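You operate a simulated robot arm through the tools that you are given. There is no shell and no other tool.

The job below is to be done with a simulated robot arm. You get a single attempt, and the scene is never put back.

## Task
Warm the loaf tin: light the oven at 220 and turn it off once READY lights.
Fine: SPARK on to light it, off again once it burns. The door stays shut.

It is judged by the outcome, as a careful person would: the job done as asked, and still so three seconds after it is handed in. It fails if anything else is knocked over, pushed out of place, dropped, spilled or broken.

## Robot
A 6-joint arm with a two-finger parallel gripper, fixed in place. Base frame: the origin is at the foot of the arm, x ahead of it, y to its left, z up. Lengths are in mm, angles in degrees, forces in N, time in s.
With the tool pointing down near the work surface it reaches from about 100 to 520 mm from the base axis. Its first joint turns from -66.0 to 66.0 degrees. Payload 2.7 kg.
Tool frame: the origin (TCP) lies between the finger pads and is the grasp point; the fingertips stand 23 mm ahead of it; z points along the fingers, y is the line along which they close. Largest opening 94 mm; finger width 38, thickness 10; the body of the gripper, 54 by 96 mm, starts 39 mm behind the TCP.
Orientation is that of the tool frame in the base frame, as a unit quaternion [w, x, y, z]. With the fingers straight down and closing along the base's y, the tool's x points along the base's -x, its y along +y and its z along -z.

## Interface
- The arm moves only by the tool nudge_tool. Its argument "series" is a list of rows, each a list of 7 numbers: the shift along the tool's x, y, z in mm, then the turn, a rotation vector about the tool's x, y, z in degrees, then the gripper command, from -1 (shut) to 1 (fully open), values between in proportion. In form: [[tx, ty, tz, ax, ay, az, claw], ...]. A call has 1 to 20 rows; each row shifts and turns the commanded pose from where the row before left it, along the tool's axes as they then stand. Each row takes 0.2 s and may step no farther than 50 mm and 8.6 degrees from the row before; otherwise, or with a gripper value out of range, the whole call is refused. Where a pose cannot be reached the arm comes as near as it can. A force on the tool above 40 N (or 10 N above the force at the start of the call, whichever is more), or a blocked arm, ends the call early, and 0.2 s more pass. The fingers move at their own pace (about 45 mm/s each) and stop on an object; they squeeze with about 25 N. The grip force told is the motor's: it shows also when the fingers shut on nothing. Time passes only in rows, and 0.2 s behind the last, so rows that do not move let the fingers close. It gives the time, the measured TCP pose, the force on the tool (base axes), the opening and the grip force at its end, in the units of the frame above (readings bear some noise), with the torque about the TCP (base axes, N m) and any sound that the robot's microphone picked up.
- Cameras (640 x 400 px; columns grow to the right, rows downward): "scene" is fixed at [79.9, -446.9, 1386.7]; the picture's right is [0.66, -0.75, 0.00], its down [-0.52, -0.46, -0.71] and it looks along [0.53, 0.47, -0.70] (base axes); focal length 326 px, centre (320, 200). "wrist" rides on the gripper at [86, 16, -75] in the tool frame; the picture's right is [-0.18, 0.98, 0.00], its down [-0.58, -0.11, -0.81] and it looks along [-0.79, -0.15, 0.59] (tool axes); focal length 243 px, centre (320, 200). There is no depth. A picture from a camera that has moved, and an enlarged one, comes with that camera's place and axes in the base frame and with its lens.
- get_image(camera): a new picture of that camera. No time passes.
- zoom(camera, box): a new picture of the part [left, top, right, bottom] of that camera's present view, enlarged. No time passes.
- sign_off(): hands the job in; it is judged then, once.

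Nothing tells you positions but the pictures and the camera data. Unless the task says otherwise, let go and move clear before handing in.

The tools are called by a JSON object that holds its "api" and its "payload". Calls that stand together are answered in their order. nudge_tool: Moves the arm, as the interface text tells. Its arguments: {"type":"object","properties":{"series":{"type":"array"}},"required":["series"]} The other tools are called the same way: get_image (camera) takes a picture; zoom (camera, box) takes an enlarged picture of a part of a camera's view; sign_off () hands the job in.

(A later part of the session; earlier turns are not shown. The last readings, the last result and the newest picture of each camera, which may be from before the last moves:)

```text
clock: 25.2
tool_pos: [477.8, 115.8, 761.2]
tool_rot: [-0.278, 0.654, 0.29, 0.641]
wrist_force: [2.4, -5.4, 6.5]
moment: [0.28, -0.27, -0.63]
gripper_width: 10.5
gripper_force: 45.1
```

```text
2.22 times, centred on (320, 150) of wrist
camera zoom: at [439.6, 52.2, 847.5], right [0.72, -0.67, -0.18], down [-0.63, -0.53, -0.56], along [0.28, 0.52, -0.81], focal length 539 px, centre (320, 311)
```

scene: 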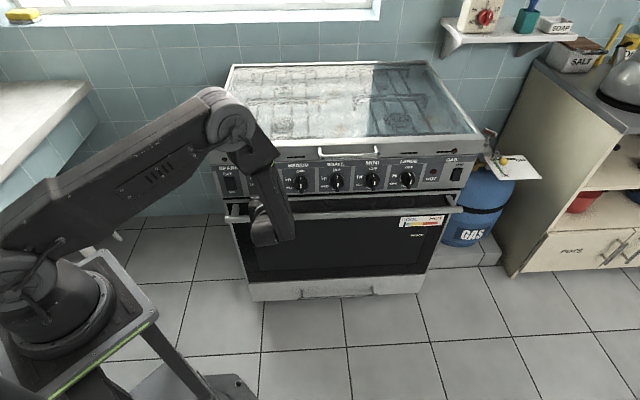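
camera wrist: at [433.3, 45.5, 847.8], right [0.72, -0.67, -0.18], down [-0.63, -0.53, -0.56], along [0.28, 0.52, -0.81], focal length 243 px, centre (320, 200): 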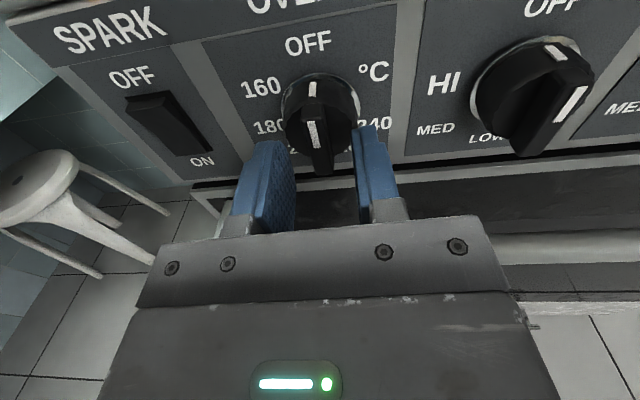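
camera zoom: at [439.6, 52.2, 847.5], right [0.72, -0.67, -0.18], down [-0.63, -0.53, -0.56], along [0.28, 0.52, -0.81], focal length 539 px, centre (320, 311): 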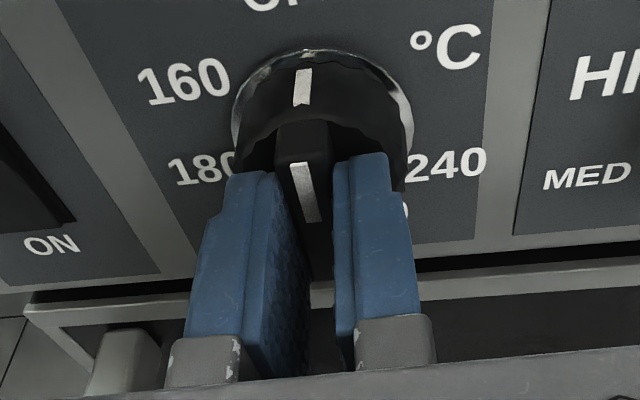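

Better. The remaining torque says the knob's axis is about 2° clockwise of the tool, so I'll yaw 2° to match.

{"api": "nudge_tool", "payload": {"series": [[-0.3, 0.5, 0, -2, 0, 0, -1], [0, 0, 0, 0, 0, 0, -1]]}}

```text
clock: 25.8
tool_pos: [475.7, 116.7, 760.8]
tool_rot: [-0.268, 0.659, 0.281, 0.644]
wrist_force: [-7.0, 5.1, 11.1]
moment: [0.68, -0.7, 0.01]
gripper_width: 10.1
gripper_force: 45.2
```

Torque about vertical is gone. I'll correct height slightly and begin turning the knob counter-clockwise, 24° first, checking force and the picture.

{"api": "nudge_tool", "payload": {"series": [[0.5, -0.3, 0, 0, 0.8, 0, -1], [0, 0, 0, 0, 0, -8, -1], [0, 0, 0, 0, 0, -8, -1], [0, 0, 0, 0, 0, -8, -1]]}}

{"api": "get_image", "payload": {"camera": "wrist"}}

```text
clock: 26.8
tool_pos: [477.6, 114.1, 757.1]
tool_rot: [-0.127, 0.588, 0.405, 0.689]
wrist_force: [2.7, 4.7, -13.5]
moment: [1.11, 1.51, -0.16]
gripper_width: 20.8
gripper_force: 44.9
```

```text
taken
camera wrist: at [410.8, 77.3, 843.6], right [0.69, -0.68, 0.23], down [-0.48, -0.68, -0.56], along [0.54, 0.27, -0.8], focal length 243 px, centre (320, 200)
```

wrist: 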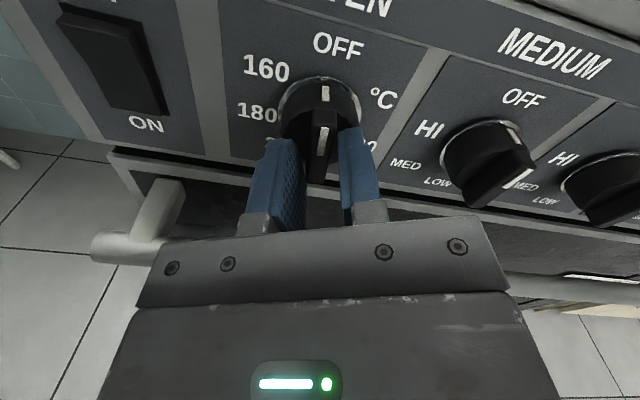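

The fingers were forced open to 21 mm, so the knob seems not to have turned freely. I'll look closely before doing anything else.

{"api": "zoom", "payload": {"camera": "wrist", "box": [220, 20, 420, 220]}}

```text
2.00 times, centred on (320, 120) of wrist
camera zoom: at [410.8, 77.3, 843.6], right [0.69, -0.68, 0.23], down [-0.48, -0.68, -0.56], along [0.54, 0.27, -0.8], focal length 485 px, centre (320, 360)
```

zoom: 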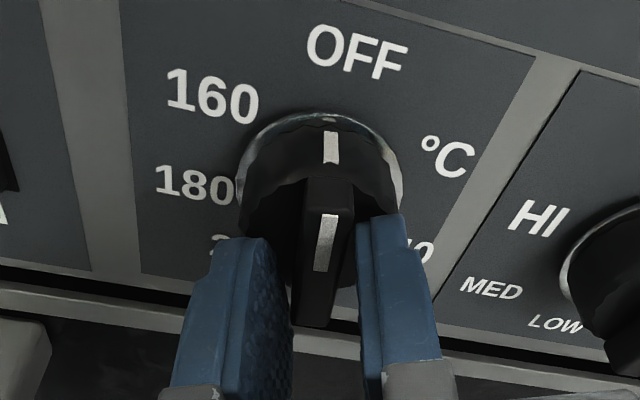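

The mark still points at OFF, so the knob resisted; gas taps usually must be pushed in to leave OFF. I'll roll back 24° first to realign the grip.

{"api": "nudge_tool", "payload": {"series": [[0, 0, 0, 0, 0, 8, -1], [0, 0, 0, 0, 0, 8, -1], [0, 0, 0, 0, 0, 8, -1], [0, 0, 0, 0, 0, 0, -1]]}}

{"api": "zoom", "payload": {"camera": "wrist", "box": [220, 60, 420, 240]}}

```text
clock: 27.8
tool_pos: [476.7, 115.0, 760.2]
tool_rot: [-0.269, 0.656, 0.278, 0.649]
wrist_force: [-10.7, 9.2, -12.1]
moment: [-0.05, -0.03, 0.1]
gripper_width: 10.2
gripper_force: 44.3
```

```text
2.22 times, centred on (320, 150) of wrist
camera zoom: at [436.0, 52.5, 845.8], right [0.7, -0.69, -0.18], down [-0.65, -0.51, -0.57], along [0.31, 0.51, -0.8], focal length 539 px, centre (320, 311)
```

zoom: 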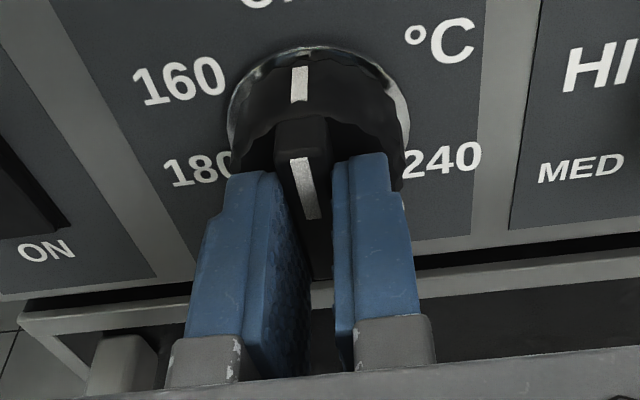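

The grip is realigned with the bar. I'll relax the side load and push the knob inward a few millimetres, watching the force.

{"api": "nudge_tool", "payload": {"series": [[-0.5, -1.2, 0, 0, 0, 0, -1], [0, 0, 1.5, 0, 0, 0, -1], [0, 0, 1.5, 0, 0, 0, -1], [0, 0, 1.5, 0, 0, 0, -1]]}}

{"api": "zoom", "payload": {"camera": "wrist", "box": [220, 60, 420, 240]}}

```text
clock: 28.8
tool_pos: [479.0, 118.8, 760.5]
tool_rot: [-0.269, 0.655, 0.276, 0.65]
wrist_force: [-18.4, -3.9, -9.8]
moment: [0.25, -0.3, 0.11]
gripper_width: 9.9
gripper_force: 44.9
```

```text
2.22 times, centred on (320, 150) of wrist
camera zoom: at [438.6, 55.6, 845.8], right [0.7, -0.69, -0.18], down [-0.65, -0.5, -0.57], along [0.31, 0.51, -0.8], focal length 539 px, centre (320, 311)
```

zoom: 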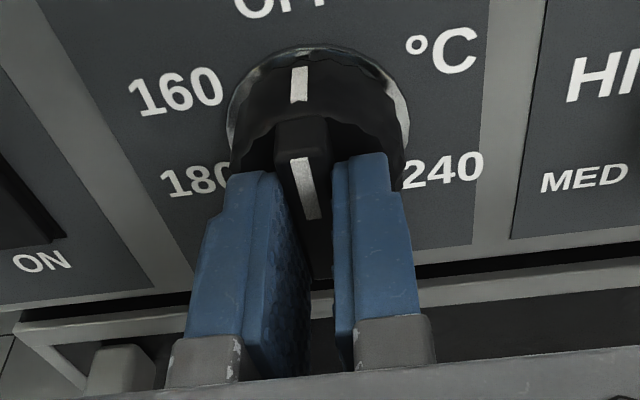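

The knob moves in with the tool — about 4 mm at 16 N — so it is a push-to-turn knob. I'll hold it pushed and start turning counter-clockwise.

{"api": "nudge_tool", "payload": {"series": [[-0.2, -0.8, 1.2, 0, 0, 0, -1], [0, 0, 0, 0, 0, -6, -1], [0, 0, 0, 0, 0, -6, -1], [0, 0, 0, 0, 0, -6, -1]]}}

{"api": "zoom", "payload": {"camera": "wrist", "box": [220, 40, 420, 240]}}

```text
clock: 29.8
tool_pos: [480.3, 118.6, 759.1]
tool_rot: [-0.161, 0.604, 0.375, 0.685]
wrist_force: [-20.2, -25.1, 0.7]
moment: [0.0, 0.05, -0.21]
gripper_width: 10.0
gripper_force: 45.7
```

```text
2.00 times, centred on (320, 140) of wrist
camera zoom: at [420.0, 75.5, 846.3], right [0.7, -0.7, 0.14], down [-0.52, -0.63, -0.58], along [0.49, 0.33, -0.8], focal length 485 px, centre (320, 320)
```

zoom: 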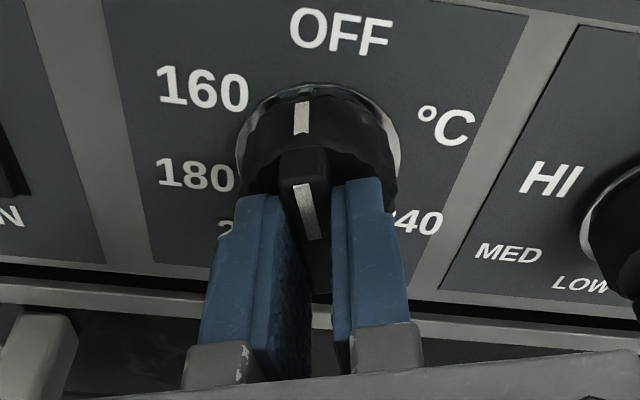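

It turns now: the mark has left OFF and the grip is solid. I'll ease the push and keep turning counter-clockwise.

{"api": "nudge_tool", "payload": {"series": [[0, 0, -2, 0, 0, -4, -1], [0, 0, -0.5, 0, 0, -8, -1], [0, 0, 0, 0, 0, -8, -1], [0, 0, 0, 0, 0, -8, -1], [0, 0, 0, 0, 0, -8, -1], [0, 0, 0, 0, 0, -8, -1]]}}

{"api": "get_image", "payload": {"camera": "wrist"}}

```text
clock: 31.2
tool_pos: [479.6, 115.7, 760.9]
tool_rot: [0.11, 0.419, 0.572, 0.696]
wrist_force: [15.9, -20.2, 8.6]
moment: [0.16, -0.05, -0.47]
gripper_width: 10.3
gripper_force: 45.6
```

```text
taken
camera wrist: at [378.7, 113.5, 814.1], right [0.43, -0.43, 0.79], down [-0.24, -0.9, -0.36], along [0.87, -0.04, -0.5], focal length 243 px, centre (320, 200)
```

wrist: 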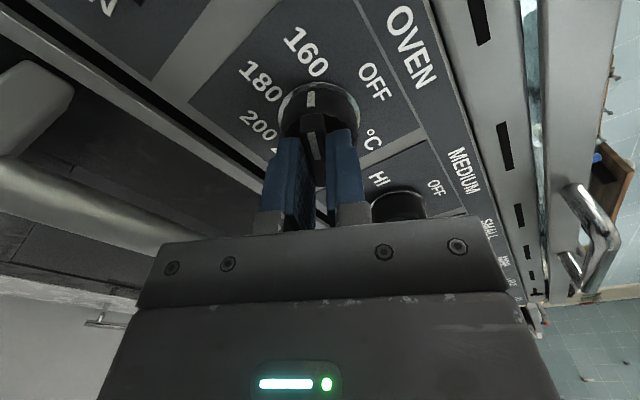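

The knob follows the gripper and is now about at 160. I'll correct a side load of ~25 N by shifting right slightly, and keep turning.

{"api": "nudge_tool", "payload": {"series": [[-1.1, 1.1, 0, 0, 0, -4, -1], [0, 0, 0, 0, 0, -8, -1], [0, 0, 0, 0, 0, -8, -1], [0, 0, 0, 0, 0, -8, -1], [0, 0, 0, 0, 0, -8, -1]]}}

{"api": "get_image", "payload": {"camera": "wrist"}}

{"api": "get_image", "payload": {"camera": "scene"}}

```text
clock: 32.4
tool_pos: [480.7, 117.5, 762.9]
tool_rot: [0.321, 0.219, 0.673, 0.629]
wrist_force: [10.3, -13.7, 24.5]
moment: [0.48, -0.41, -1.29]
gripper_width: 10.3
gripper_force: 44.9
```

```text
taken
camera wrist: at [366.3, 126.5, 764.4], right [0.02, -0.02, 1.0], down [-0.15, -0.99, -0.02], along [0.99, -0.15, -0.03], focal length 243 px, centre (320, 200)
```

wrist: 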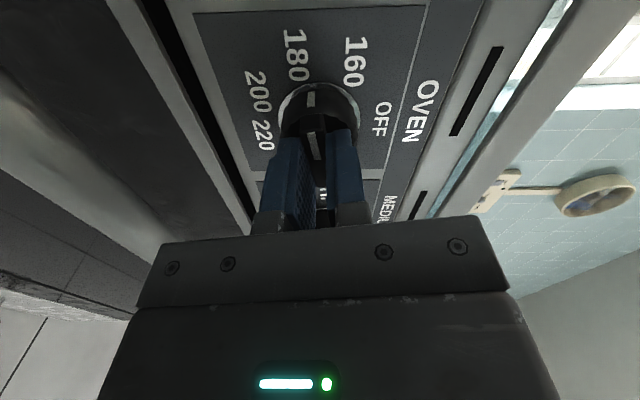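

```text
taken
```

scene: 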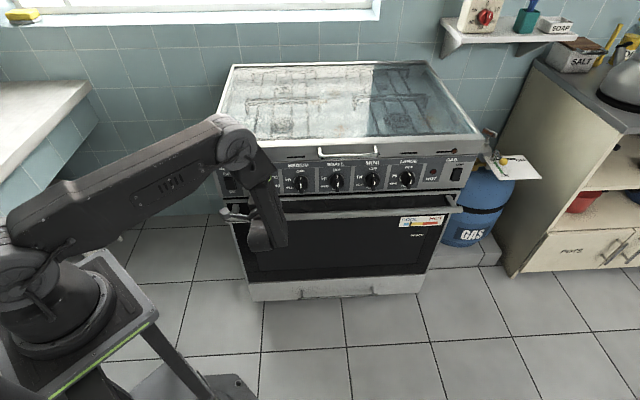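

The knob is between 160 and 180 now. I'll check the gauge, READY lamp, and HOT lamp quickly to see whether it has lit.

{"api": "zoom", "payload": {"camera": "scene", "box": [380, 200, 470, 256]}}

{"api": "zoom", "payload": {"camera": "scene", "box": [340, 140, 480, 228]}}

{"api": "zoom", "payload": {"camera": "scene", "box": [230, 190, 450, 300]}}

```text
7.11 times, centred on (425, 228) of scene
camera zoom: at [79.7, -447.2, 1386.6], right [0.66, -0.75, 0.0], down [-0.52, -0.46, -0.71], along [0.53, 0.47, -0.7], focal length 2317 px, centre (-427, 1)
```

zoom: 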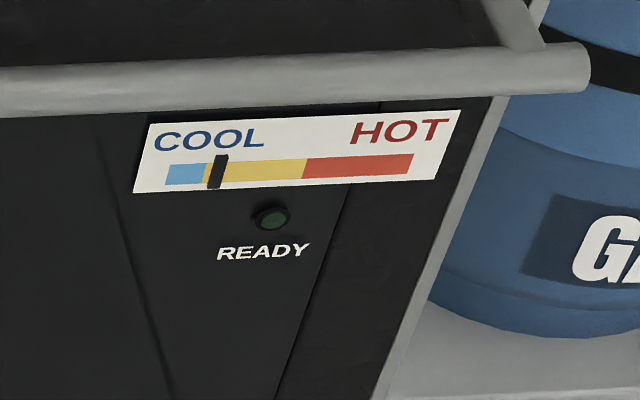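

```text
4.55 times, centred on (410, 184) of scene
camera zoom: at [79.7, -447.2, 1386.6], right [0.66, -0.75, 0.0], down [-0.52, -0.46, -0.71], along [0.53, 0.47, -0.7], focal length 1481 px, centre (-89, 273)
```

zoom: 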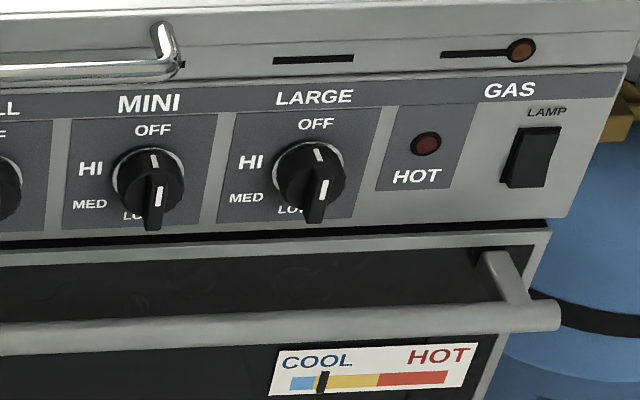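

```text
2.91 times, centred on (340, 245) of scene
camera zoom: at [79.7, -447.2, 1386.6], right [0.66, -0.75, 0.0], down [-0.52, -0.46, -0.71], along [0.53, 0.47, -0.7], focal length 948 px, centre (262, 69)
```

zoom: 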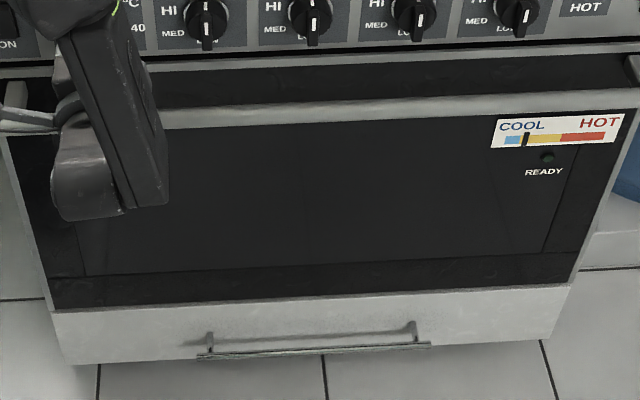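

The gauge has risen about a fifth, so the oven is burning already. I'll relax the load and quickly turn on toward 220.

{"api": "nudge_tool", "payload": {"series": [[-1.2, 1.4, 0, 0, 0, -5, -1], [0, 0, 0, 0, 0, -8, -1], [0, 0, 0, 0, 0, -8, -1], [0, 0, 0, 0, 0, -8, -1], [0, 0, 0, 0, 0, -8, -1], [0, 0, 0, 0, 0, -8, -1]]}}

{"api": "get_image", "payload": {"camera": "wrist"}}

{"api": "zoom", "payload": {"camera": "scene", "box": [380, 200, 470, 256]}}

```text
clock: 33.8
tool_pos: [480.7, 117.1, 764.4]
tool_rot: [0.535, -0.057, 0.705, 0.462]
wrist_force: [2.6, -6.0, 30.1]
moment: [0.16, -0.1, 0.07]
gripper_width: 10.3
gripper_force: 45.1
```

```text
taken
camera wrist: at [382.1, 109.4, 703.1], right [-0.49, 0.48, 0.73], down [-0.26, -0.88, 0.41], along [0.83, 0.01, 0.55], focal length 243 px, centre (320, 200)
```

wrist: 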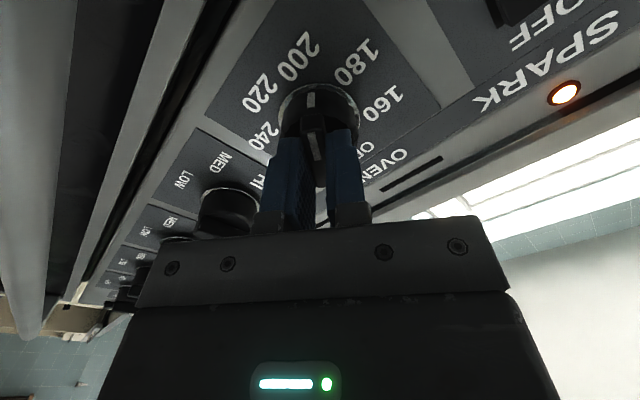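

```text
7.11 times, centred on (425, 228) of scene
camera zoom: at [79.4, -447.1, 1386.7], right [0.66, -0.75, 0.0], down [-0.52, -0.46, -0.71], along [0.53, 0.47, -0.7], focal length 2317 px, centre (-427, 1)
```

zoom: 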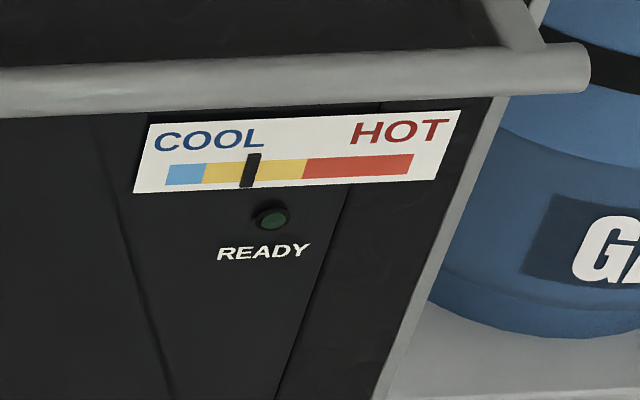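

The lamp above SPARK is lit orange and the gauge is climbing steadily. I'll correct the upward load and finish the turn to 220.

{"api": "nudge_tool", "payload": {"series": [[-1.6, 1.2, 0, 0, 0, -6, -1], [0, 0, 0, 0, 0, -8, -1], [0, 0, 0, 0, 0, -8, -1], [0, 0, 0, 0, 0, -8, -1], [0, 0, 0, 0, 0, -8, -1], [0, 0, 0, 0, 0, -8, -1], [0, 0, 0, 0, 0, -6, -1]]}}

{"api": "zoom", "payload": {"camera": "wrist", "box": [200, 20, 440, 220]}}

{"api": "zoom", "payload": {"camera": "scene", "box": [380, 200, 470, 256]}}

```text
clock: 35.0
tool_pos: [480.2, 119.1, 765.6]
tool_rot: [0.646, -0.277, 0.653, 0.284]
wrist_force: [-14.6, -6.6, 10.1]
moment: [0.36, -0.33, -0.47]
gripper_width: 10.3
gripper_force: 45.2
out of reach, approached as far as the arm can: row 5, 6
stopped in row 6: the force on the tool passed its limit at 66 N (the readings are from after the stop); the commanded pose is now the measured one
```

```text
2.00 times, centred on (320, 120) of wrist
camera zoom: at [416.1, 76.4, 677.6], right [-0.71, 0.67, 0.2], down [-0.47, -0.66, 0.58], along [0.52, 0.32, 0.79], focal length 485 px, centre (320, 360)
```

zoom: 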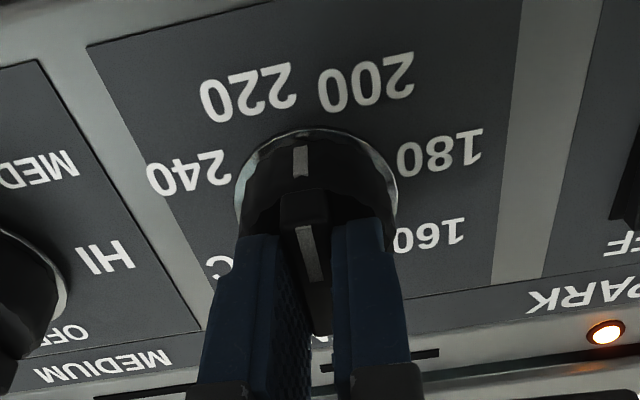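

```text
7.11 times, centred on (425, 228) of scene
camera zoom: at [79.4, -447.0, 1386.7], right [0.66, -0.75, 0.0], down [-0.52, -0.46, -0.71], along [0.53, 0.47, -0.7], focal length 2317 px, centre (-427, 1)
```

zoom: 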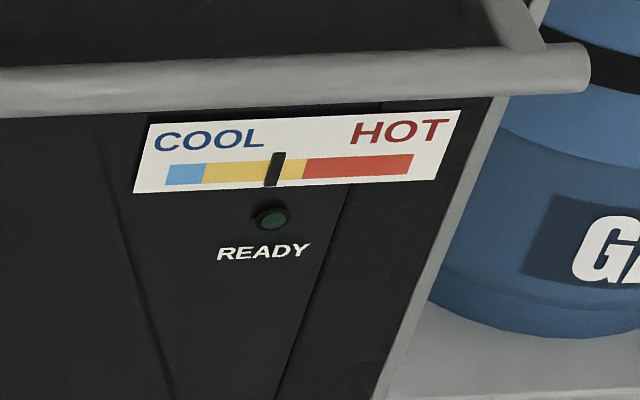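

The wrist hit its roll limit with the knob near 213, about 16° short of 220; the gauge is near the middle and READY is still dark. I'll open wide around the knob, roll back about 163° in place, and regrip, so closing brings the bar to 220.

{"api": "nudge_tool", "payload": {"series": [[0, 0, -2, 0, 0, 0, 0.2], [0, 0, 0, 0, 0, 0, 0.2], [0, 0, 0, 0, 0, 0, 0.2], [0, 0, 0, 0, 0, 8.6, 0.2], [0, 0, 0, 0, 0, 8.6, 0.2], [0, 0, 0, 0, 0, 8.6, 0.2], [0, 0, 0, 0, 0, 8.6, 0.2], [0, 0, 0, 0, 0, 8.6, 0.2], [0, 0, 0, 0, 0, 8.6, 0.2], [0, 0, 0, 0, 0, 8.6, 0.2], [0, 0, 0, 0, 0, 8.6, 0.2], [0, 0, 0, 0, 0, 8.6, 0.2], [0, 0, 0, 0, 0, 8.6, 0.2], [0, 0, 0, 0, 0, 8.6, 0.2], [0, 0, 0, 0, 0, 8.6, 0.2], [0, 0, 0, 0, 0, 8.6, 0.2], [0, 0, 0, 0, 0, 8.6, 0.2], [0, 0, 0, 0, 0, 8.6, 0.2], [0, 0, 0, 0, 0, 8.6, 0.2], [0, 0, 0, 0, 0, 8.6, 0.2]]}}

{"api": "get_image", "payload": {"camera": "wrist"}}

{"api": "zoom", "payload": {"camera": "scene", "box": [380, 200, 470, 256]}}

```text
clock: 39.2
tool_pos: [479.9, 118.2, 763.8]
tool_rot: [-0.083, 0.545, 0.455, 0.699]
wrist_force: [-0.3, 0.0, 0.1]
moment: [0.02, -0.02, -0.02]
gripper_width: 56.5
gripper_force: 0.0
```

```text
taken
camera wrist: at [404.7, 87.3, 844.6], right [0.67, -0.63, 0.38], down [-0.39, -0.74, -0.54], along [0.63, 0.21, -0.75], focal length 243 px, centre (320, 200)
```

wrist: 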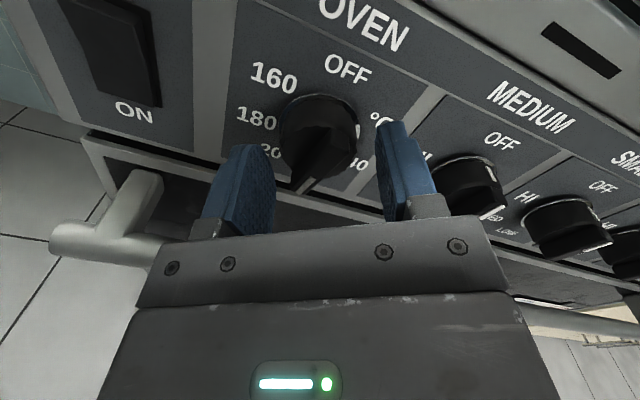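

```text
7.11 times, centred on (425, 228) of scene
camera zoom: at [79.9, -446.9, 1386.7], right [0.66, -0.75, 0.0], down [-0.52, -0.46, -0.71], along [0.53, 0.47, -0.7], focal length 2317 px, centre (-427, 1)
```

zoom: 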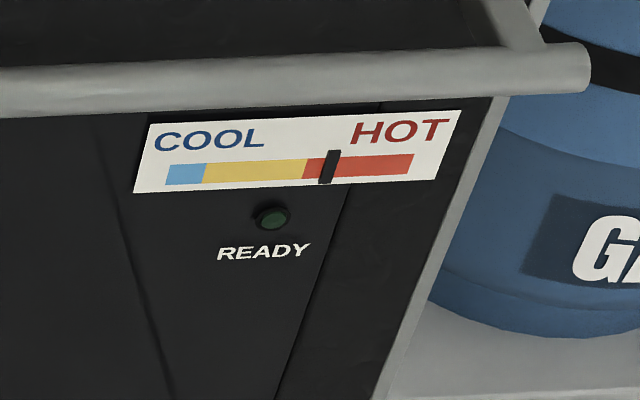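

The gauge is in the red at about two thirds and slowing; READY is still dark. I'll finish the roll and close on the bar, which should bring it to 220.

{"api": "nudge_tool", "payload": {"series": [[0, 0, 0, 0, 0, 8.6, -0.4], [0, 0, 0, 0, 0, 8.6, -0.7], [0, 0, 0.5, 0, 0, 0, -1], [0, 0, 0, 0, 0, 0, -1], [0, 0, 0, 0, 0, 0, -1]]}}

{"api": "get_image", "payload": {"camera": "wrist"}}

{"api": "zoom", "payload": {"camera": "scene", "box": [380, 200, 470, 256]}}

```text
clock: 40.4
tool_pos: [480.0, 117.2, 762.4]
tool_rot: [-0.186, 0.608, 0.368, 0.679]
wrist_force: [-5.2, 4.1, -6.6]
moment: [-0.04, 0.09, 0.06]
gripper_width: 38.8
gripper_force: 45.0
```

```text
taken
camera wrist: at [423.0, 70.7, 850.9], right [0.72, -0.68, 0.09], down [-0.52, -0.63, -0.58], along [0.45, 0.37, -0.81], focal length 243 px, centre (320, 200)
```

wrist: 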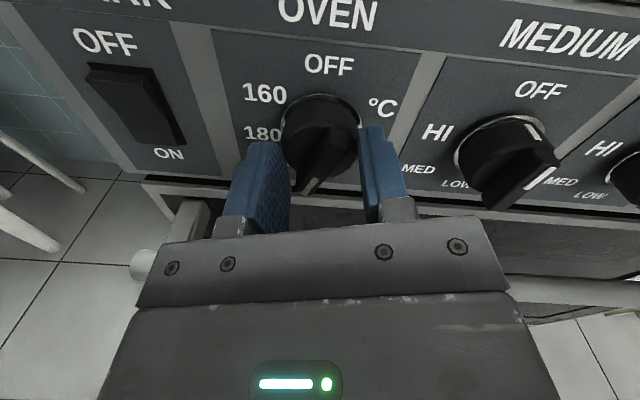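

```text
7.11 times, centred on (425, 228) of scene
camera zoom: at [79.9, -446.8, 1386.8], right [0.66, -0.75, 0.0], down [-0.52, -0.46, -0.71], along [0.53, 0.47, -0.7], focal length 2317 px, centre (-427, 1)
```

zoom: 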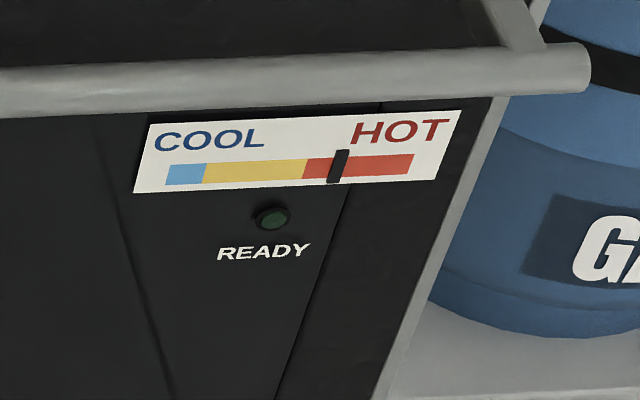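

The fingers stopped at 39 mm, so the bar isn't where I expected. I'll look closely.

{"api": "zoom", "payload": {"camera": "wrist", "box": [220, 40, 420, 240]}}

```text
2.00 times, centred on (320, 140) of wrist
camera zoom: at [423.0, 70.7, 850.9], right [0.72, -0.68, 0.09], down [-0.52, -0.63, -0.58], along [0.45, 0.37, -0.81], focal length 485 px, centre (320, 320)
```

zoom: 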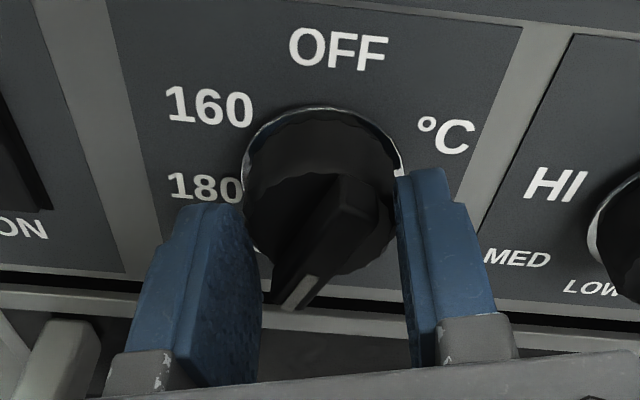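

The fingers have clamped the knob's round body (about 39 mm), and the bar is at roughly 163°, near 206. Since the round body is gripped, I'll simply turn it 32° counter-clockwise and check.

{"api": "nudge_tool", "payload": {"series": [[0, 0, 0, 0, 0, -8, -1], [0, 0, 0, 0, 0, -8, -1], [0, 0, 0, 0, 0, -8, -1], [0, 0, 0, 0, 0, -8, -1]]}}

{"api": "zoom", "payload": {"camera": "wrist", "box": [220, 20, 420, 220]}}

{"api": "zoom", "payload": {"camera": "scene", "box": [380, 200, 470, 256]}}

```text
clock: 41.4
tool_pos: [478.9, 120.4, 763.9]
tool_rot: [0.008, 0.48, 0.523, 0.704]
wrist_force: [-14.0, 11.5, -6.6]
moment: [-0.49, 0.51, -0.14]
gripper_width: 38.9
gripper_force: 44.5
```

```text
2.00 times, centred on (320, 120) of wrist
camera zoom: at [389.6, 101.9, 832.6], right [0.58, -0.54, 0.61], down [-0.29, -0.84, -0.46], along [0.76, 0.09, -0.65], focal length 485 px, centre (320, 360)
```

zoom: 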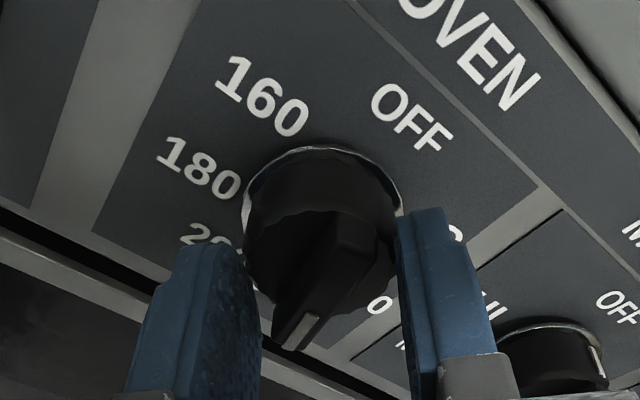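

```text
7.11 times, centred on (425, 228) of scene
camera zoom: at [79.7, -446.6, 1386.9], right [0.66, -0.75, 0.0], down [-0.52, -0.46, -0.71], along [0.53, 0.47, -0.7], focal length 2317 px, centre (-427, 1)
```

zoom: 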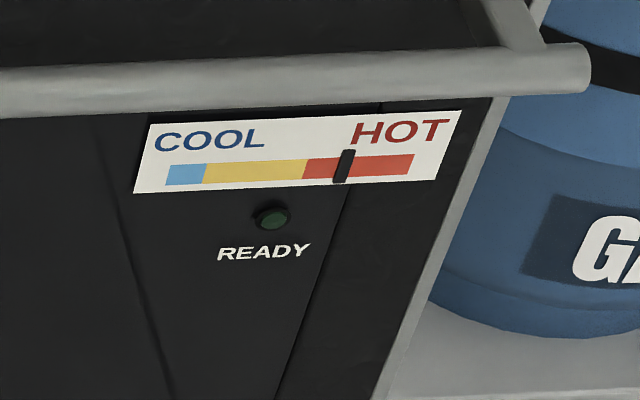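

The knob turned with the grip and now reads about 195°, i.e. 220; READY is still dark. I'll release, back off 30 mm and roll upright again, then go and switch SPARK off.

{"api": "nudge_tool", "payload": {"series": [[0, 0, 0, 0, 0, 0, 0.2], [0, 0, 0, 0, 0, 0, 0.2], [0, 0, -30, 0, 0, 0, 0.2], [0, 0, 0, 0, 0, 8, -1], [0, 0, 0, 0, 0, 8, -1], [0, 0, 0, 0, 0, 8, -1], [0, 0, 0, 0, 0, 8, -1], [0, 0, 0, 0, 0, 8, -1], [0, 0, 0, 0, 0, 8, -1]]}}

{"api": "get_image", "payload": {"camera": "wrist"}}

{"api": "zoom", "payload": {"camera": "scene", "box": [380, 200, 470, 256]}}

```text
clock: 43.4
tool_pos: [459.4, 97.2, 764.0]
tool_rot: [-0.279, 0.653, 0.279, 0.646]
wrist_force: [-0.3, 0.8, -1.3]
moment: [0.01, 0.0, -0.03]
gripper_width: 0.1
gripper_force: 24.5
```

```text
taken
camera wrist: at [420.8, 31.8, 850.1], right [0.71, -0.68, -0.19], down [-0.64, -0.51, -0.57], along [0.29, 0.53, -0.8], focal length 243 px, centre (320, 200)
```

wrist: 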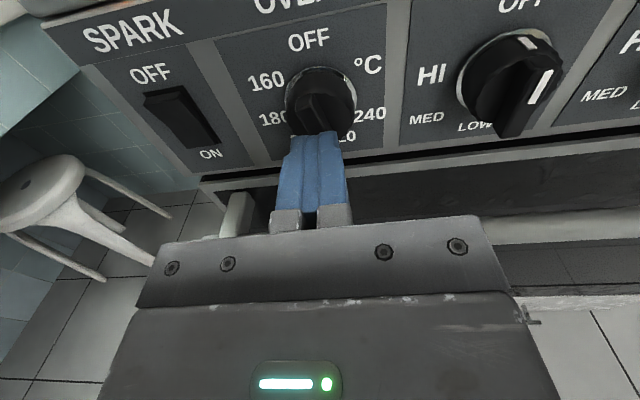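

```text
7.11 times, centred on (425, 228) of scene
camera zoom: at [79.9, -446.9, 1386.7], right [0.66, -0.75, 0.0], down [-0.52, -0.46, -0.71], along [0.53, 0.47, -0.7], focal length 2317 px, centre (-427, 1)
```

zoom: 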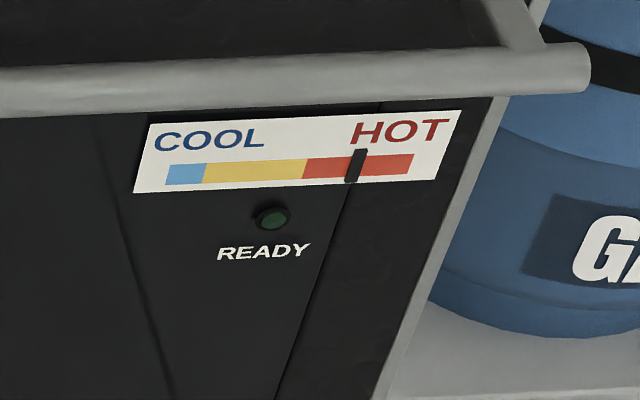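

SPARK next, but first a quick look at the knob now that it's released, to confirm it reads 220.

{"api": "zoom", "payload": {"camera": "wrist", "box": [240, 20, 400, 160]}}

```text
2.86 times, centred on (320, 90) of wrist
camera zoom: at [420.8, 31.8, 850.1], right [0.71, -0.68, -0.19], down [-0.64, -0.51, -0.57], along [0.29, 0.53, -0.8], focal length 693 px, centre (320, 514)
```

zoom: 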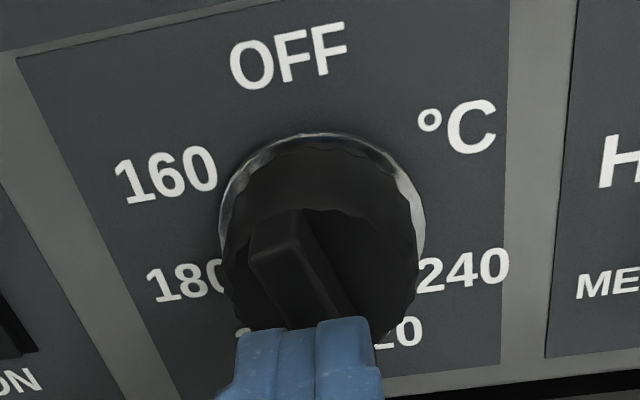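

The bar now points between 200 and 240, at 220. Now I'll yaw and slide left to the upper (OFF) half of the SPARK rocker, stopping short to check.

{"api": "nudge_tool", "payload": {"series": [[0, 0, -4, 6.67, 0, 0, -1], [0, 0, 0, 6.67, 0, 0, -1], [0, 0, 0, 6.67, 0, 0, -1], [6.3, -31.9, 12.6, 0, 0, 0, -1], [6.3, -31.9, 12.6, 0, 0, 0, -1], [6.3, -31.9, 12.6, 0, 0, 0, -1], [0, 8, 20.5, 0, 0, 0, -1]]}}

{"api": "get_image", "payload": {"camera": "wrist"}}

{"api": "zoom", "payload": {"camera": "scene", "box": [380, 200, 470, 256]}}

```text
clock: 45.0
tool_pos: [399.4, 182.0, 782.7]
tool_rot: [-0.387, 0.593, 0.388, 0.589]
wrist_force: [-0.4, -0.4, -0.8]
moment: [-0.03, 0.0, 0.02]
gripper_width: 0.0
gripper_force: 25.1
```

```text
taken
camera wrist: at [384.7, 108.6, 868.9], right [0.9, -0.39, -0.19], down [-0.42, -0.7, -0.58], along [0.09, 0.6, -0.8], focal length 243 px, centre (320, 200)
```

wrist: 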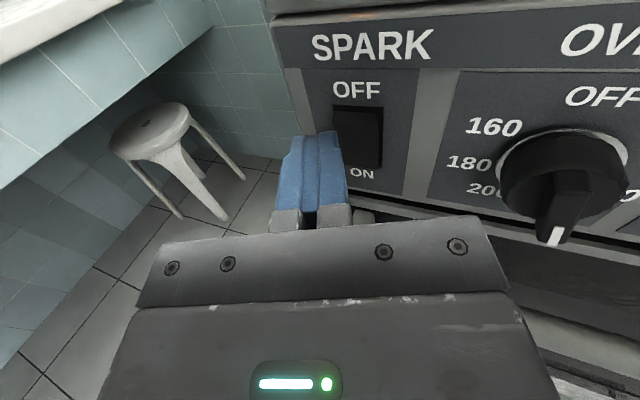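

```text
7.11 times, centred on (425, 228) of scene
camera zoom: at [79.9, -446.9, 1386.7], right [0.66, -0.75, 0.0], down [-0.52, -0.46, -0.71], along [0.53, 0.47, -0.7], focal length 2317 px, centre (-427, 1)
```

zoom: 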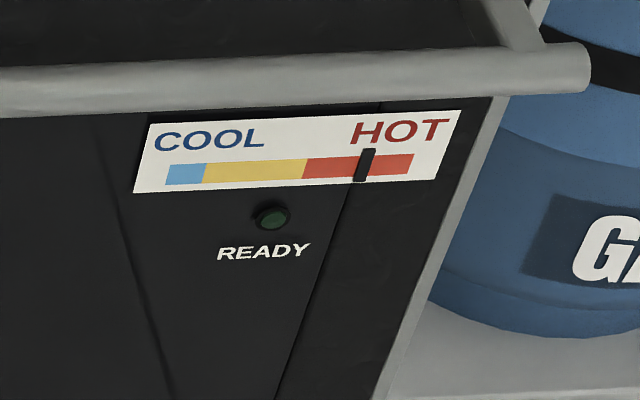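

The fingers are in front of the rocker's OFF half. I'll advance and press in small steps.

{"api": "nudge_tool", "payload": {"series": [[0, 4, 10.2, 0, 0, 0, -1], [0, 0.73, 1.86, 0, 0, 0, -1], [0, 0.73, 1.86, 0, 0, 0, -1], [0, 0.73, 1.86, 0, 0, 0, -1], [0, 0.73, 1.86, 0, 0, 0, -1], [0, 0.73, 1.86, 0, 0, 0, -1]]}}

{"api": "zoom", "payload": {"camera": "wrist", "box": [220, 0, 440, 200]}}

{"api": "zoom", "payload": {"camera": "scene", "box": [380, 200, 470, 256]}}

```text
clock: 46.4
tool_pos: [414.3, 196.7, 783.2]
tool_rot: [-0.388, 0.594, 0.389, 0.588]
wrist_force: [-0.7, -0.2, 0.3]
moment: [-0.02, 0.01, 0.01]
gripper_width: 0.1
gripper_force: 25.2
```

```text
2.00 times, centred on (330, 100) of wrist
camera zoom: at [400.5, 122.5, 869.0], right [0.9, -0.39, -0.19], down [-0.42, -0.7, -0.58], along [0.09, 0.6, -0.8], focal length 485 px, centre (300, 400)
```

zoom: 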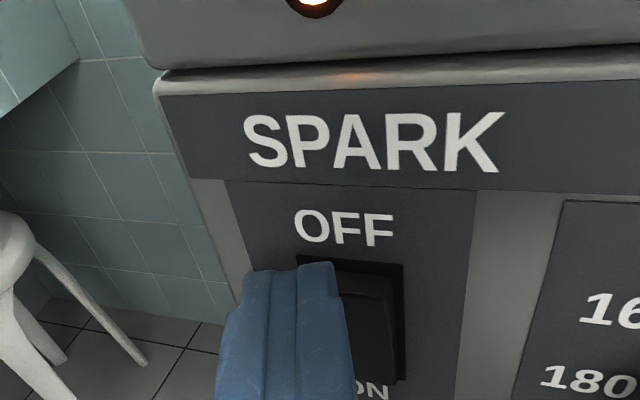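

```text
7.11 times, centred on (425, 228) of scene
camera zoom: at [79.9, -446.9, 1386.7], right [0.66, -0.75, 0.0], down [-0.52, -0.46, -0.71], along [0.53, 0.47, -0.7], focal length 2317 px, centre (-427, 1)
```

zoom: 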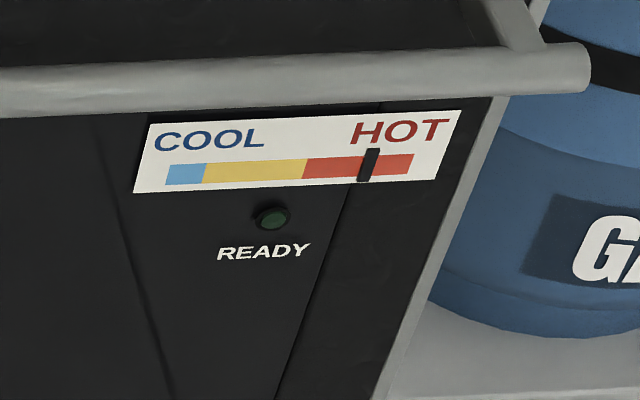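

No contact yet; a few more millimetres.

{"api": "nudge_tool", "payload": {"series": [[0, 0.55, 1.4, 0, 0, 0, -1], [0, 0.55, 1.4, 0, 0, 0, -1], [0, 0.55, 1.4, 0, 0, 0, -1]]}}

{"api": "zoom", "payload": {"camera": "wrist", "box": [220, 0, 440, 200]}}

```text
clock: 47.2
tool_pos: [416.5, 200.2, 783.0]
tool_rot: [-0.388, 0.594, 0.388, 0.588]
wrist_force: [-12.1, -18.8, 4.1]
moment: [-0.24, 0.11, -0.15]
gripper_width: 0.0
gripper_force: 24.6
heard: click
```

```text
2.00 times, centred on (330, 100) of wrist
camera zoom: at [402.5, 124.8, 869.0], right [0.9, -0.39, -0.19], down [-0.42, -0.7, -0.57], along [0.09, 0.6, -0.8], focal length 485 px, centre (300, 400)
```

zoom: 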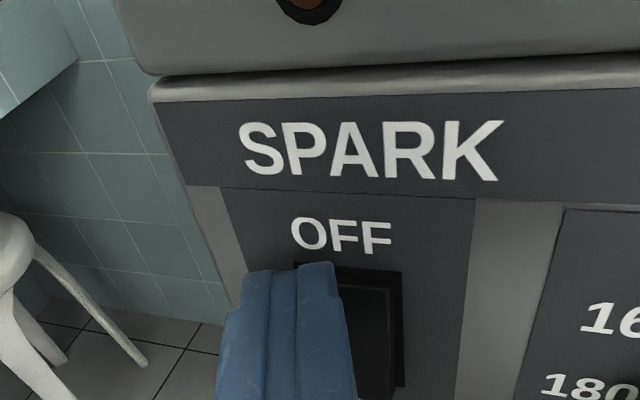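

Click, and the indicator above SPARK went dark, so the spark is off. I'll back away and return to the oven knob with the fingers rolled to match the bar.

{"api": "nudge_tool", "payload": {"series": [[0, -16.5, -41.9, 0, 0, 0, -1], [-7, 31.9, -12.6, 0, 0, 0, -0.3], [-7, 31.9, -12.6, 0, 0, 0, -0.3], [-7, 31.9, -12.6, 0, 0, 0, -0.3], [0, 0, 0, -8, 0, 0, -0.3], [0, 0, 0, -8, 0, 0, -0.3], [0, 0, 0, -3, 0, 0, -0.3], [0, 0, 0, 0, 0, -8, -0.3], [0, 0, 0, 0, 0, -8, -0.3]]}}

{"api": "get_image", "payload": {"camera": "wrist"}}

{"api": "zoom", "payload": {"camera": "scene", "box": [380, 200, 470, 256]}}

{"api": "get_image", "payload": {"camera": "scene"}}

```text
clock: 49.2
tool_pos: [458.9, 95.4, 762.4]
tool_rot: [-0.19, 0.603, 0.374, 0.678]
wrist_force: [0.7, -0.5, -0.3]
moment: [-0.02, 0.02, 0.0]
gripper_width: 33.1
gripper_force: 0.0
```

```text
taken
camera wrist: at [402.4, 46.5, 849.4], right [0.74, -0.67, 0.1], down [-0.51, -0.64, -0.58], along [0.45, 0.38, -0.81], focal length 243 px, centre (320, 200)
```

wrist: 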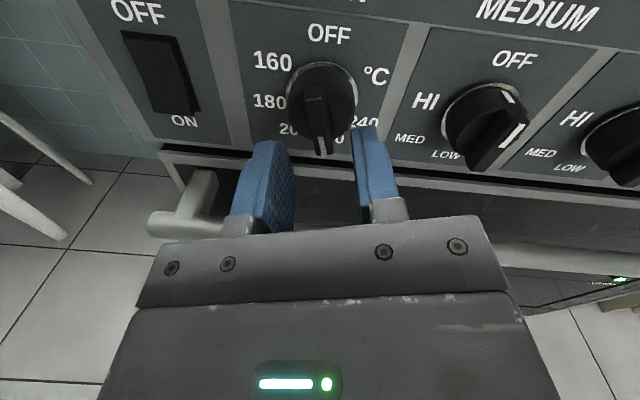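

```text
7.11 times, centred on (425, 228) of scene
camera zoom: at [79.9, -446.9, 1386.7], right [0.66, -0.75, 0.0], down [-0.52, -0.46, -0.71], along [0.53, 0.47, -0.7], focal length 2317 px, centre (-427, 1)
```

zoom: 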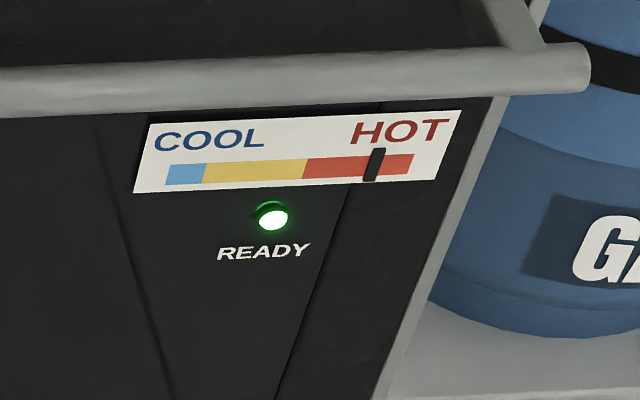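

```text
taken
```

scene: 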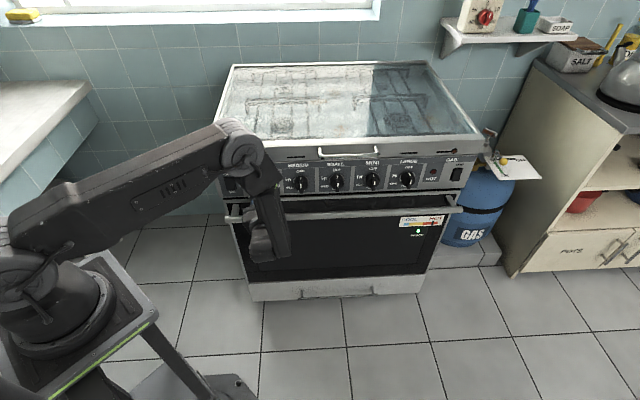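

READY is lit. The bar is lined up with the fingers, so I'll move in and turn the oven off.

{"api": "nudge_tool", "payload": {"series": [[0, 0, 10, 0, 0, 0, -0.3], [0, 0, 10, 0, 0, 0, -0.3], [0, 0, 7, 0, 0, 0, -0.3], [0, 0, 0, 0, 0, 0, -0.3]]}}

{"api": "zoom", "payload": {"camera": "wrist", "box": [220, 40, 420, 240]}}

```text
clock: 50.2
tool_pos: [476.1, 116.7, 761.2]
tool_rot: [-0.191, 0.603, 0.374, 0.678]
wrist_force: [-1.1, -0.3, 0.5]
moment: [0.02, -0.02, -0.01]
gripper_width: 32.9
gripper_force: 0.0
```

```text
2.00 times, centred on (320, 140) of wrist
camera zoom: at [421.1, 67.3, 849.4], right [0.74, -0.67, 0.09], down [-0.51, -0.64, -0.58], along [0.45, 0.38, -0.81], focal length 485 px, centre (320, 320)
```

zoom: 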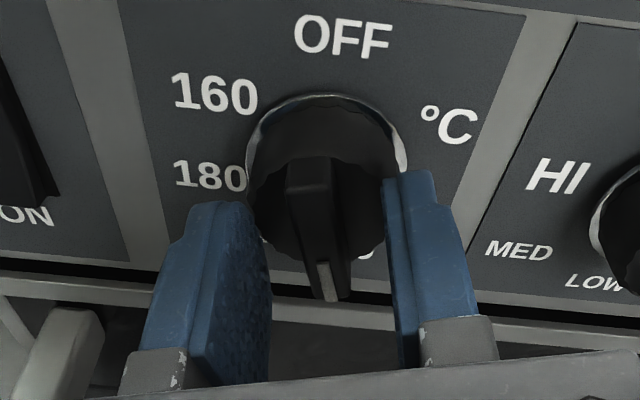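

The bar sits between the fingers. I'll centre slightly up and right, then close on it.

{"api": "nudge_tool", "payload": {"series": [[2, 1.4, 0, 0, 0, 0, -0.3], [0, 0, 0, 0, 0, 0, -1], [0, 0, 0, 0, 0, 0, -1]]}}

```text
clock: 51.0
tool_pos: [477.0, 114.3, 763.6]
tool_rot: [-0.193, 0.604, 0.374, 0.677]
wrist_force: [-5.9, 3.0, 0.3]
moment: [0.05, -0.01, -0.3]
gripper_width: 10.8
gripper_force: 36.1
```

A clean grip with little side load. Turning clockwise toward OFF now.

{"api": "nudge_tool", "payload": {"series": [[0, 0, 0, 0, 0, 8, -1], [0, 0, 0, 0, 0, 8, -1], [0, 0, 0, 0, 0, 8, -1], [0, 0, 0, 0, 0, 8, -1], [0, 0, 0, 0, 0, 8, -1], [0, 0, 0, 0, 0, 8, -1], [0, 0, 0, 0, 0, 8, -1], [0, 0, 0, 0, 0, 8, -1]]}}

{"api": "get_image", "payload": {"camera": "wrist"}}

```text
clock: 52.8
tool_pos: [478.3, 114.5, 763.6]
tool_rot: [-0.522, 0.711, -0.005, 0.472]
wrist_force: [3.3, -3.9, -13.0]
moment: [0.28, -0.32, -1.19]
gripper_width: 10.5
gripper_force: 44.7
```

```text
taken
camera wrist: at [483.2, 8.8, 809.0], right [0.38, -0.36, -0.86], down [-0.92, -0.25, -0.3], along [-0.11, 0.9, -0.42], focal length 243 px, centre (320, 200)
```

wrist: 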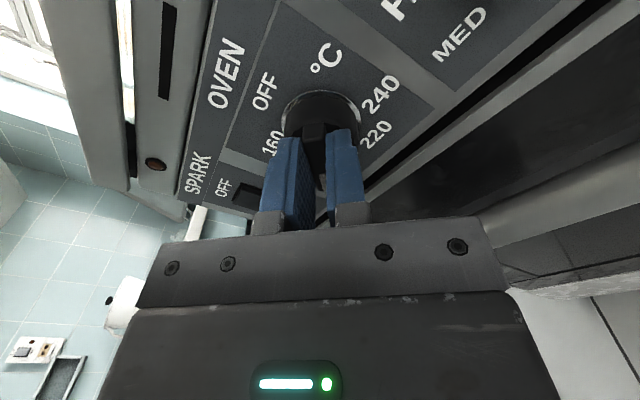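

The knob is turning back smoothly, now about 132°. I'll trim the height and continue clockwise.

{"api": "nudge_tool", "payload": {"series": [[-0.6, 0.7, 0, 0, 0, 8, -1], [0, 0, 0, 0, 0, 8, -1], [0, 0, 0, 0, 0, 8, -1], [0, 0, 0, 0, 0, 8, -1], [0, 0, 0, 0, 0, 8, -1], [0, 0, 0, 0, 0, 8, -1], [0, 0, 0, 0, 0, 8, -1]]}}

{"api": "get_image", "payload": {"camera": "wrist"}}

```text
clock: 54.4
tool_pos: [477.1, 113.5, 761.6]
tool_rot: [0.681, -0.626, 0.339, -0.171]
wrist_force: [17.3, -14.7, -27.9]
moment: [-0.07, -0.06, 0.1]
gripper_width: 10.4
gripper_force: 45.1
```

```text
taken
camera wrist: at [485.6, 4.7, 725.1], right [-0.32, 0.27, -0.91], down [-0.94, -0.23, 0.26], along [-0.14, 0.93, 0.33], focal length 243 px, centre (320, 200)
```

wrist: 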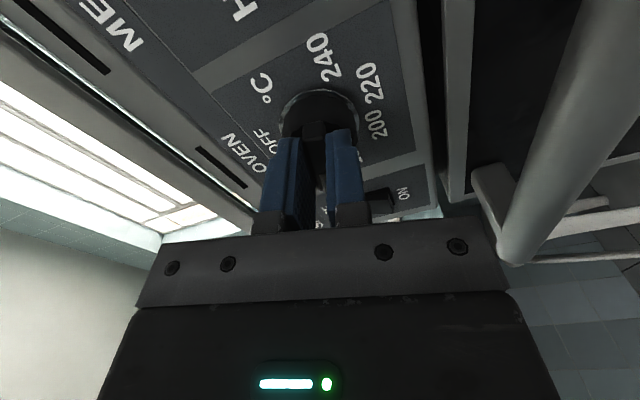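

The bar is at about 76° now. I'll relieve the load (down and right) and continue.

{"api": "nudge_tool", "payload": {"series": [[2.2, 1.9, 0, 0, 0, 2, -1], [0, 0, 0, 0, 0, 8, -1], [0, 0, 0, 0, 0, 8, -1], [0, 0, 0, 0, 0, 8, -1], [0, 0, 0, 0, 0, 8, -1]]}}

{"api": "get_image", "payload": {"camera": "wrist"}}

```text
clock: 55.6
tool_pos: [479.5, 115.5, 761.2]
tool_rot: [0.704, -0.5, 0.503, 0.037]
wrist_force: [-4.2, 1.1, -3.3]
moment: [0.83, -0.86, 0.49]
gripper_width: 10.4
gripper_force: 44.5
```

```text
taken
camera wrist: at [461.3, 29.0, 685.4], right [-0.64, 0.57, -0.52], down [-0.77, -0.39, 0.51], along [0.09, 0.72, 0.69], focal length 243 px, centre (320, 200)
```

wrist: 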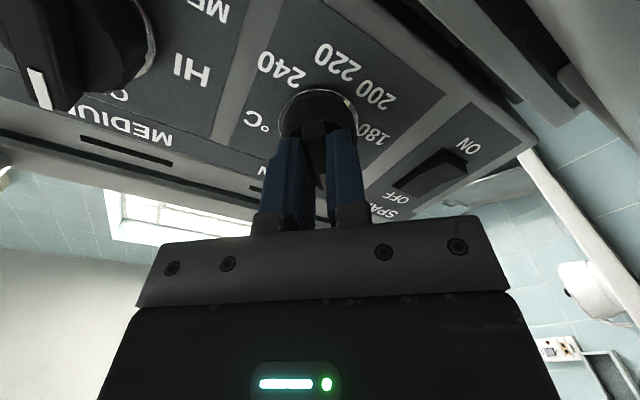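

Bar at about 42° with little load. Continuing to OFF.

{"api": "nudge_tool", "payload": {"series": [[0, 0, 0, 0, 0, 8, -1], [0, 0, 0, 0, 0, 8, -1], [0, 0, 0, 0, 0, 8, -1]]}}

{"api": "zoom", "payload": {"camera": "wrist", "box": [220, 20, 420, 220]}}

```text
clock: 56.4
tool_pos: [477.1, 115.3, 759.8]
tool_rot: [0.68, -0.385, 0.596, 0.183]
wrist_force: [-16.7, 15.3, 4.5]
moment: [0.99, -1.01, 0.29]
gripper_width: 10.6
gripper_force: 44.9
```

```text
2.00 times, centred on (320, 120) of wrist
camera zoom: at [435.1, 51.9, 672.9], right [-0.74, 0.66, -0.13], down [-0.59, -0.55, 0.59], along [0.33, 0.51, 0.8], focal length 485 px, centre (320, 360)
```

zoom: 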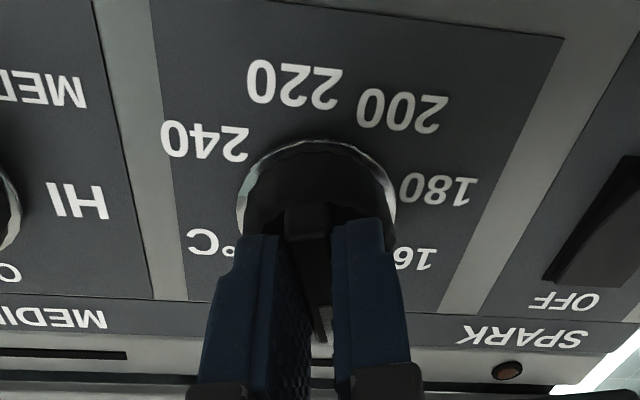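

Nearly there: the bar is at about 18°. I'll relieve the side load and turn the last stretch to OFF.

{"api": "nudge_tool", "payload": {"series": [[-0.6, 1.8, 0, 0, 0, 2, -1], [0, 0, 0, 0, 0, 8, -1], [0, 0, 0, 0, 0, 8, -1], [0, 0, 0, 0, 0, 0, -1]]}}

{"api": "zoom", "payload": {"camera": "wrist", "box": [220, 20, 420, 220]}}

{"api": "zoom", "payload": {"camera": "scene", "box": [380, 200, 470, 256]}}

```text
clock: 57.0
tool_pos: [470.3, 110.3, 762.3]
tool_rot: [0.679, -0.346, 0.617, 0.196]
wrist_force: [5.2, 1.1, -4.5]
moment: [-0.18, 0.15, -0.12]
gripper_width: 10.3
gripper_force: 45.0
out of reach, approached as far as the arm can: row 2
stopped in row 2: the force on the tool passed its limit at 96 N (the readings are from after the stop); the commanded pose is now the measured one
```

```text
2.00 times, centred on (320, 120) of wrist
camera zoom: at [420.7, 54.8, 673.7], right [-0.71, 0.7, -0.04], down [-0.59, -0.55, 0.59], along [0.39, 0.44, 0.81], focal length 485 px, centre (320, 360)
```

zoom: 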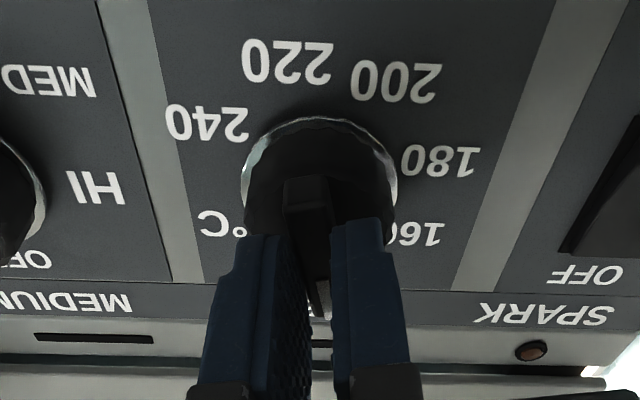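

```text
7.11 times, centred on (425, 228) of scene
camera zoom: at [80.1, -446.9, 1386.7], right [0.66, -0.75, 0.0], down [-0.52, -0.46, -0.71], along [0.53, 0.47, -0.7], focal length 2317 px, centre (-427, 1)
```

zoom: 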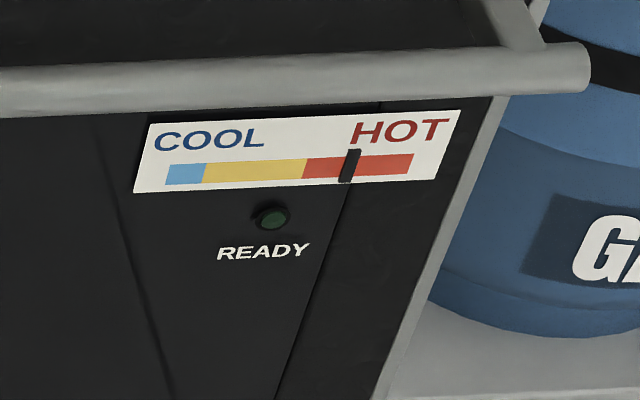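

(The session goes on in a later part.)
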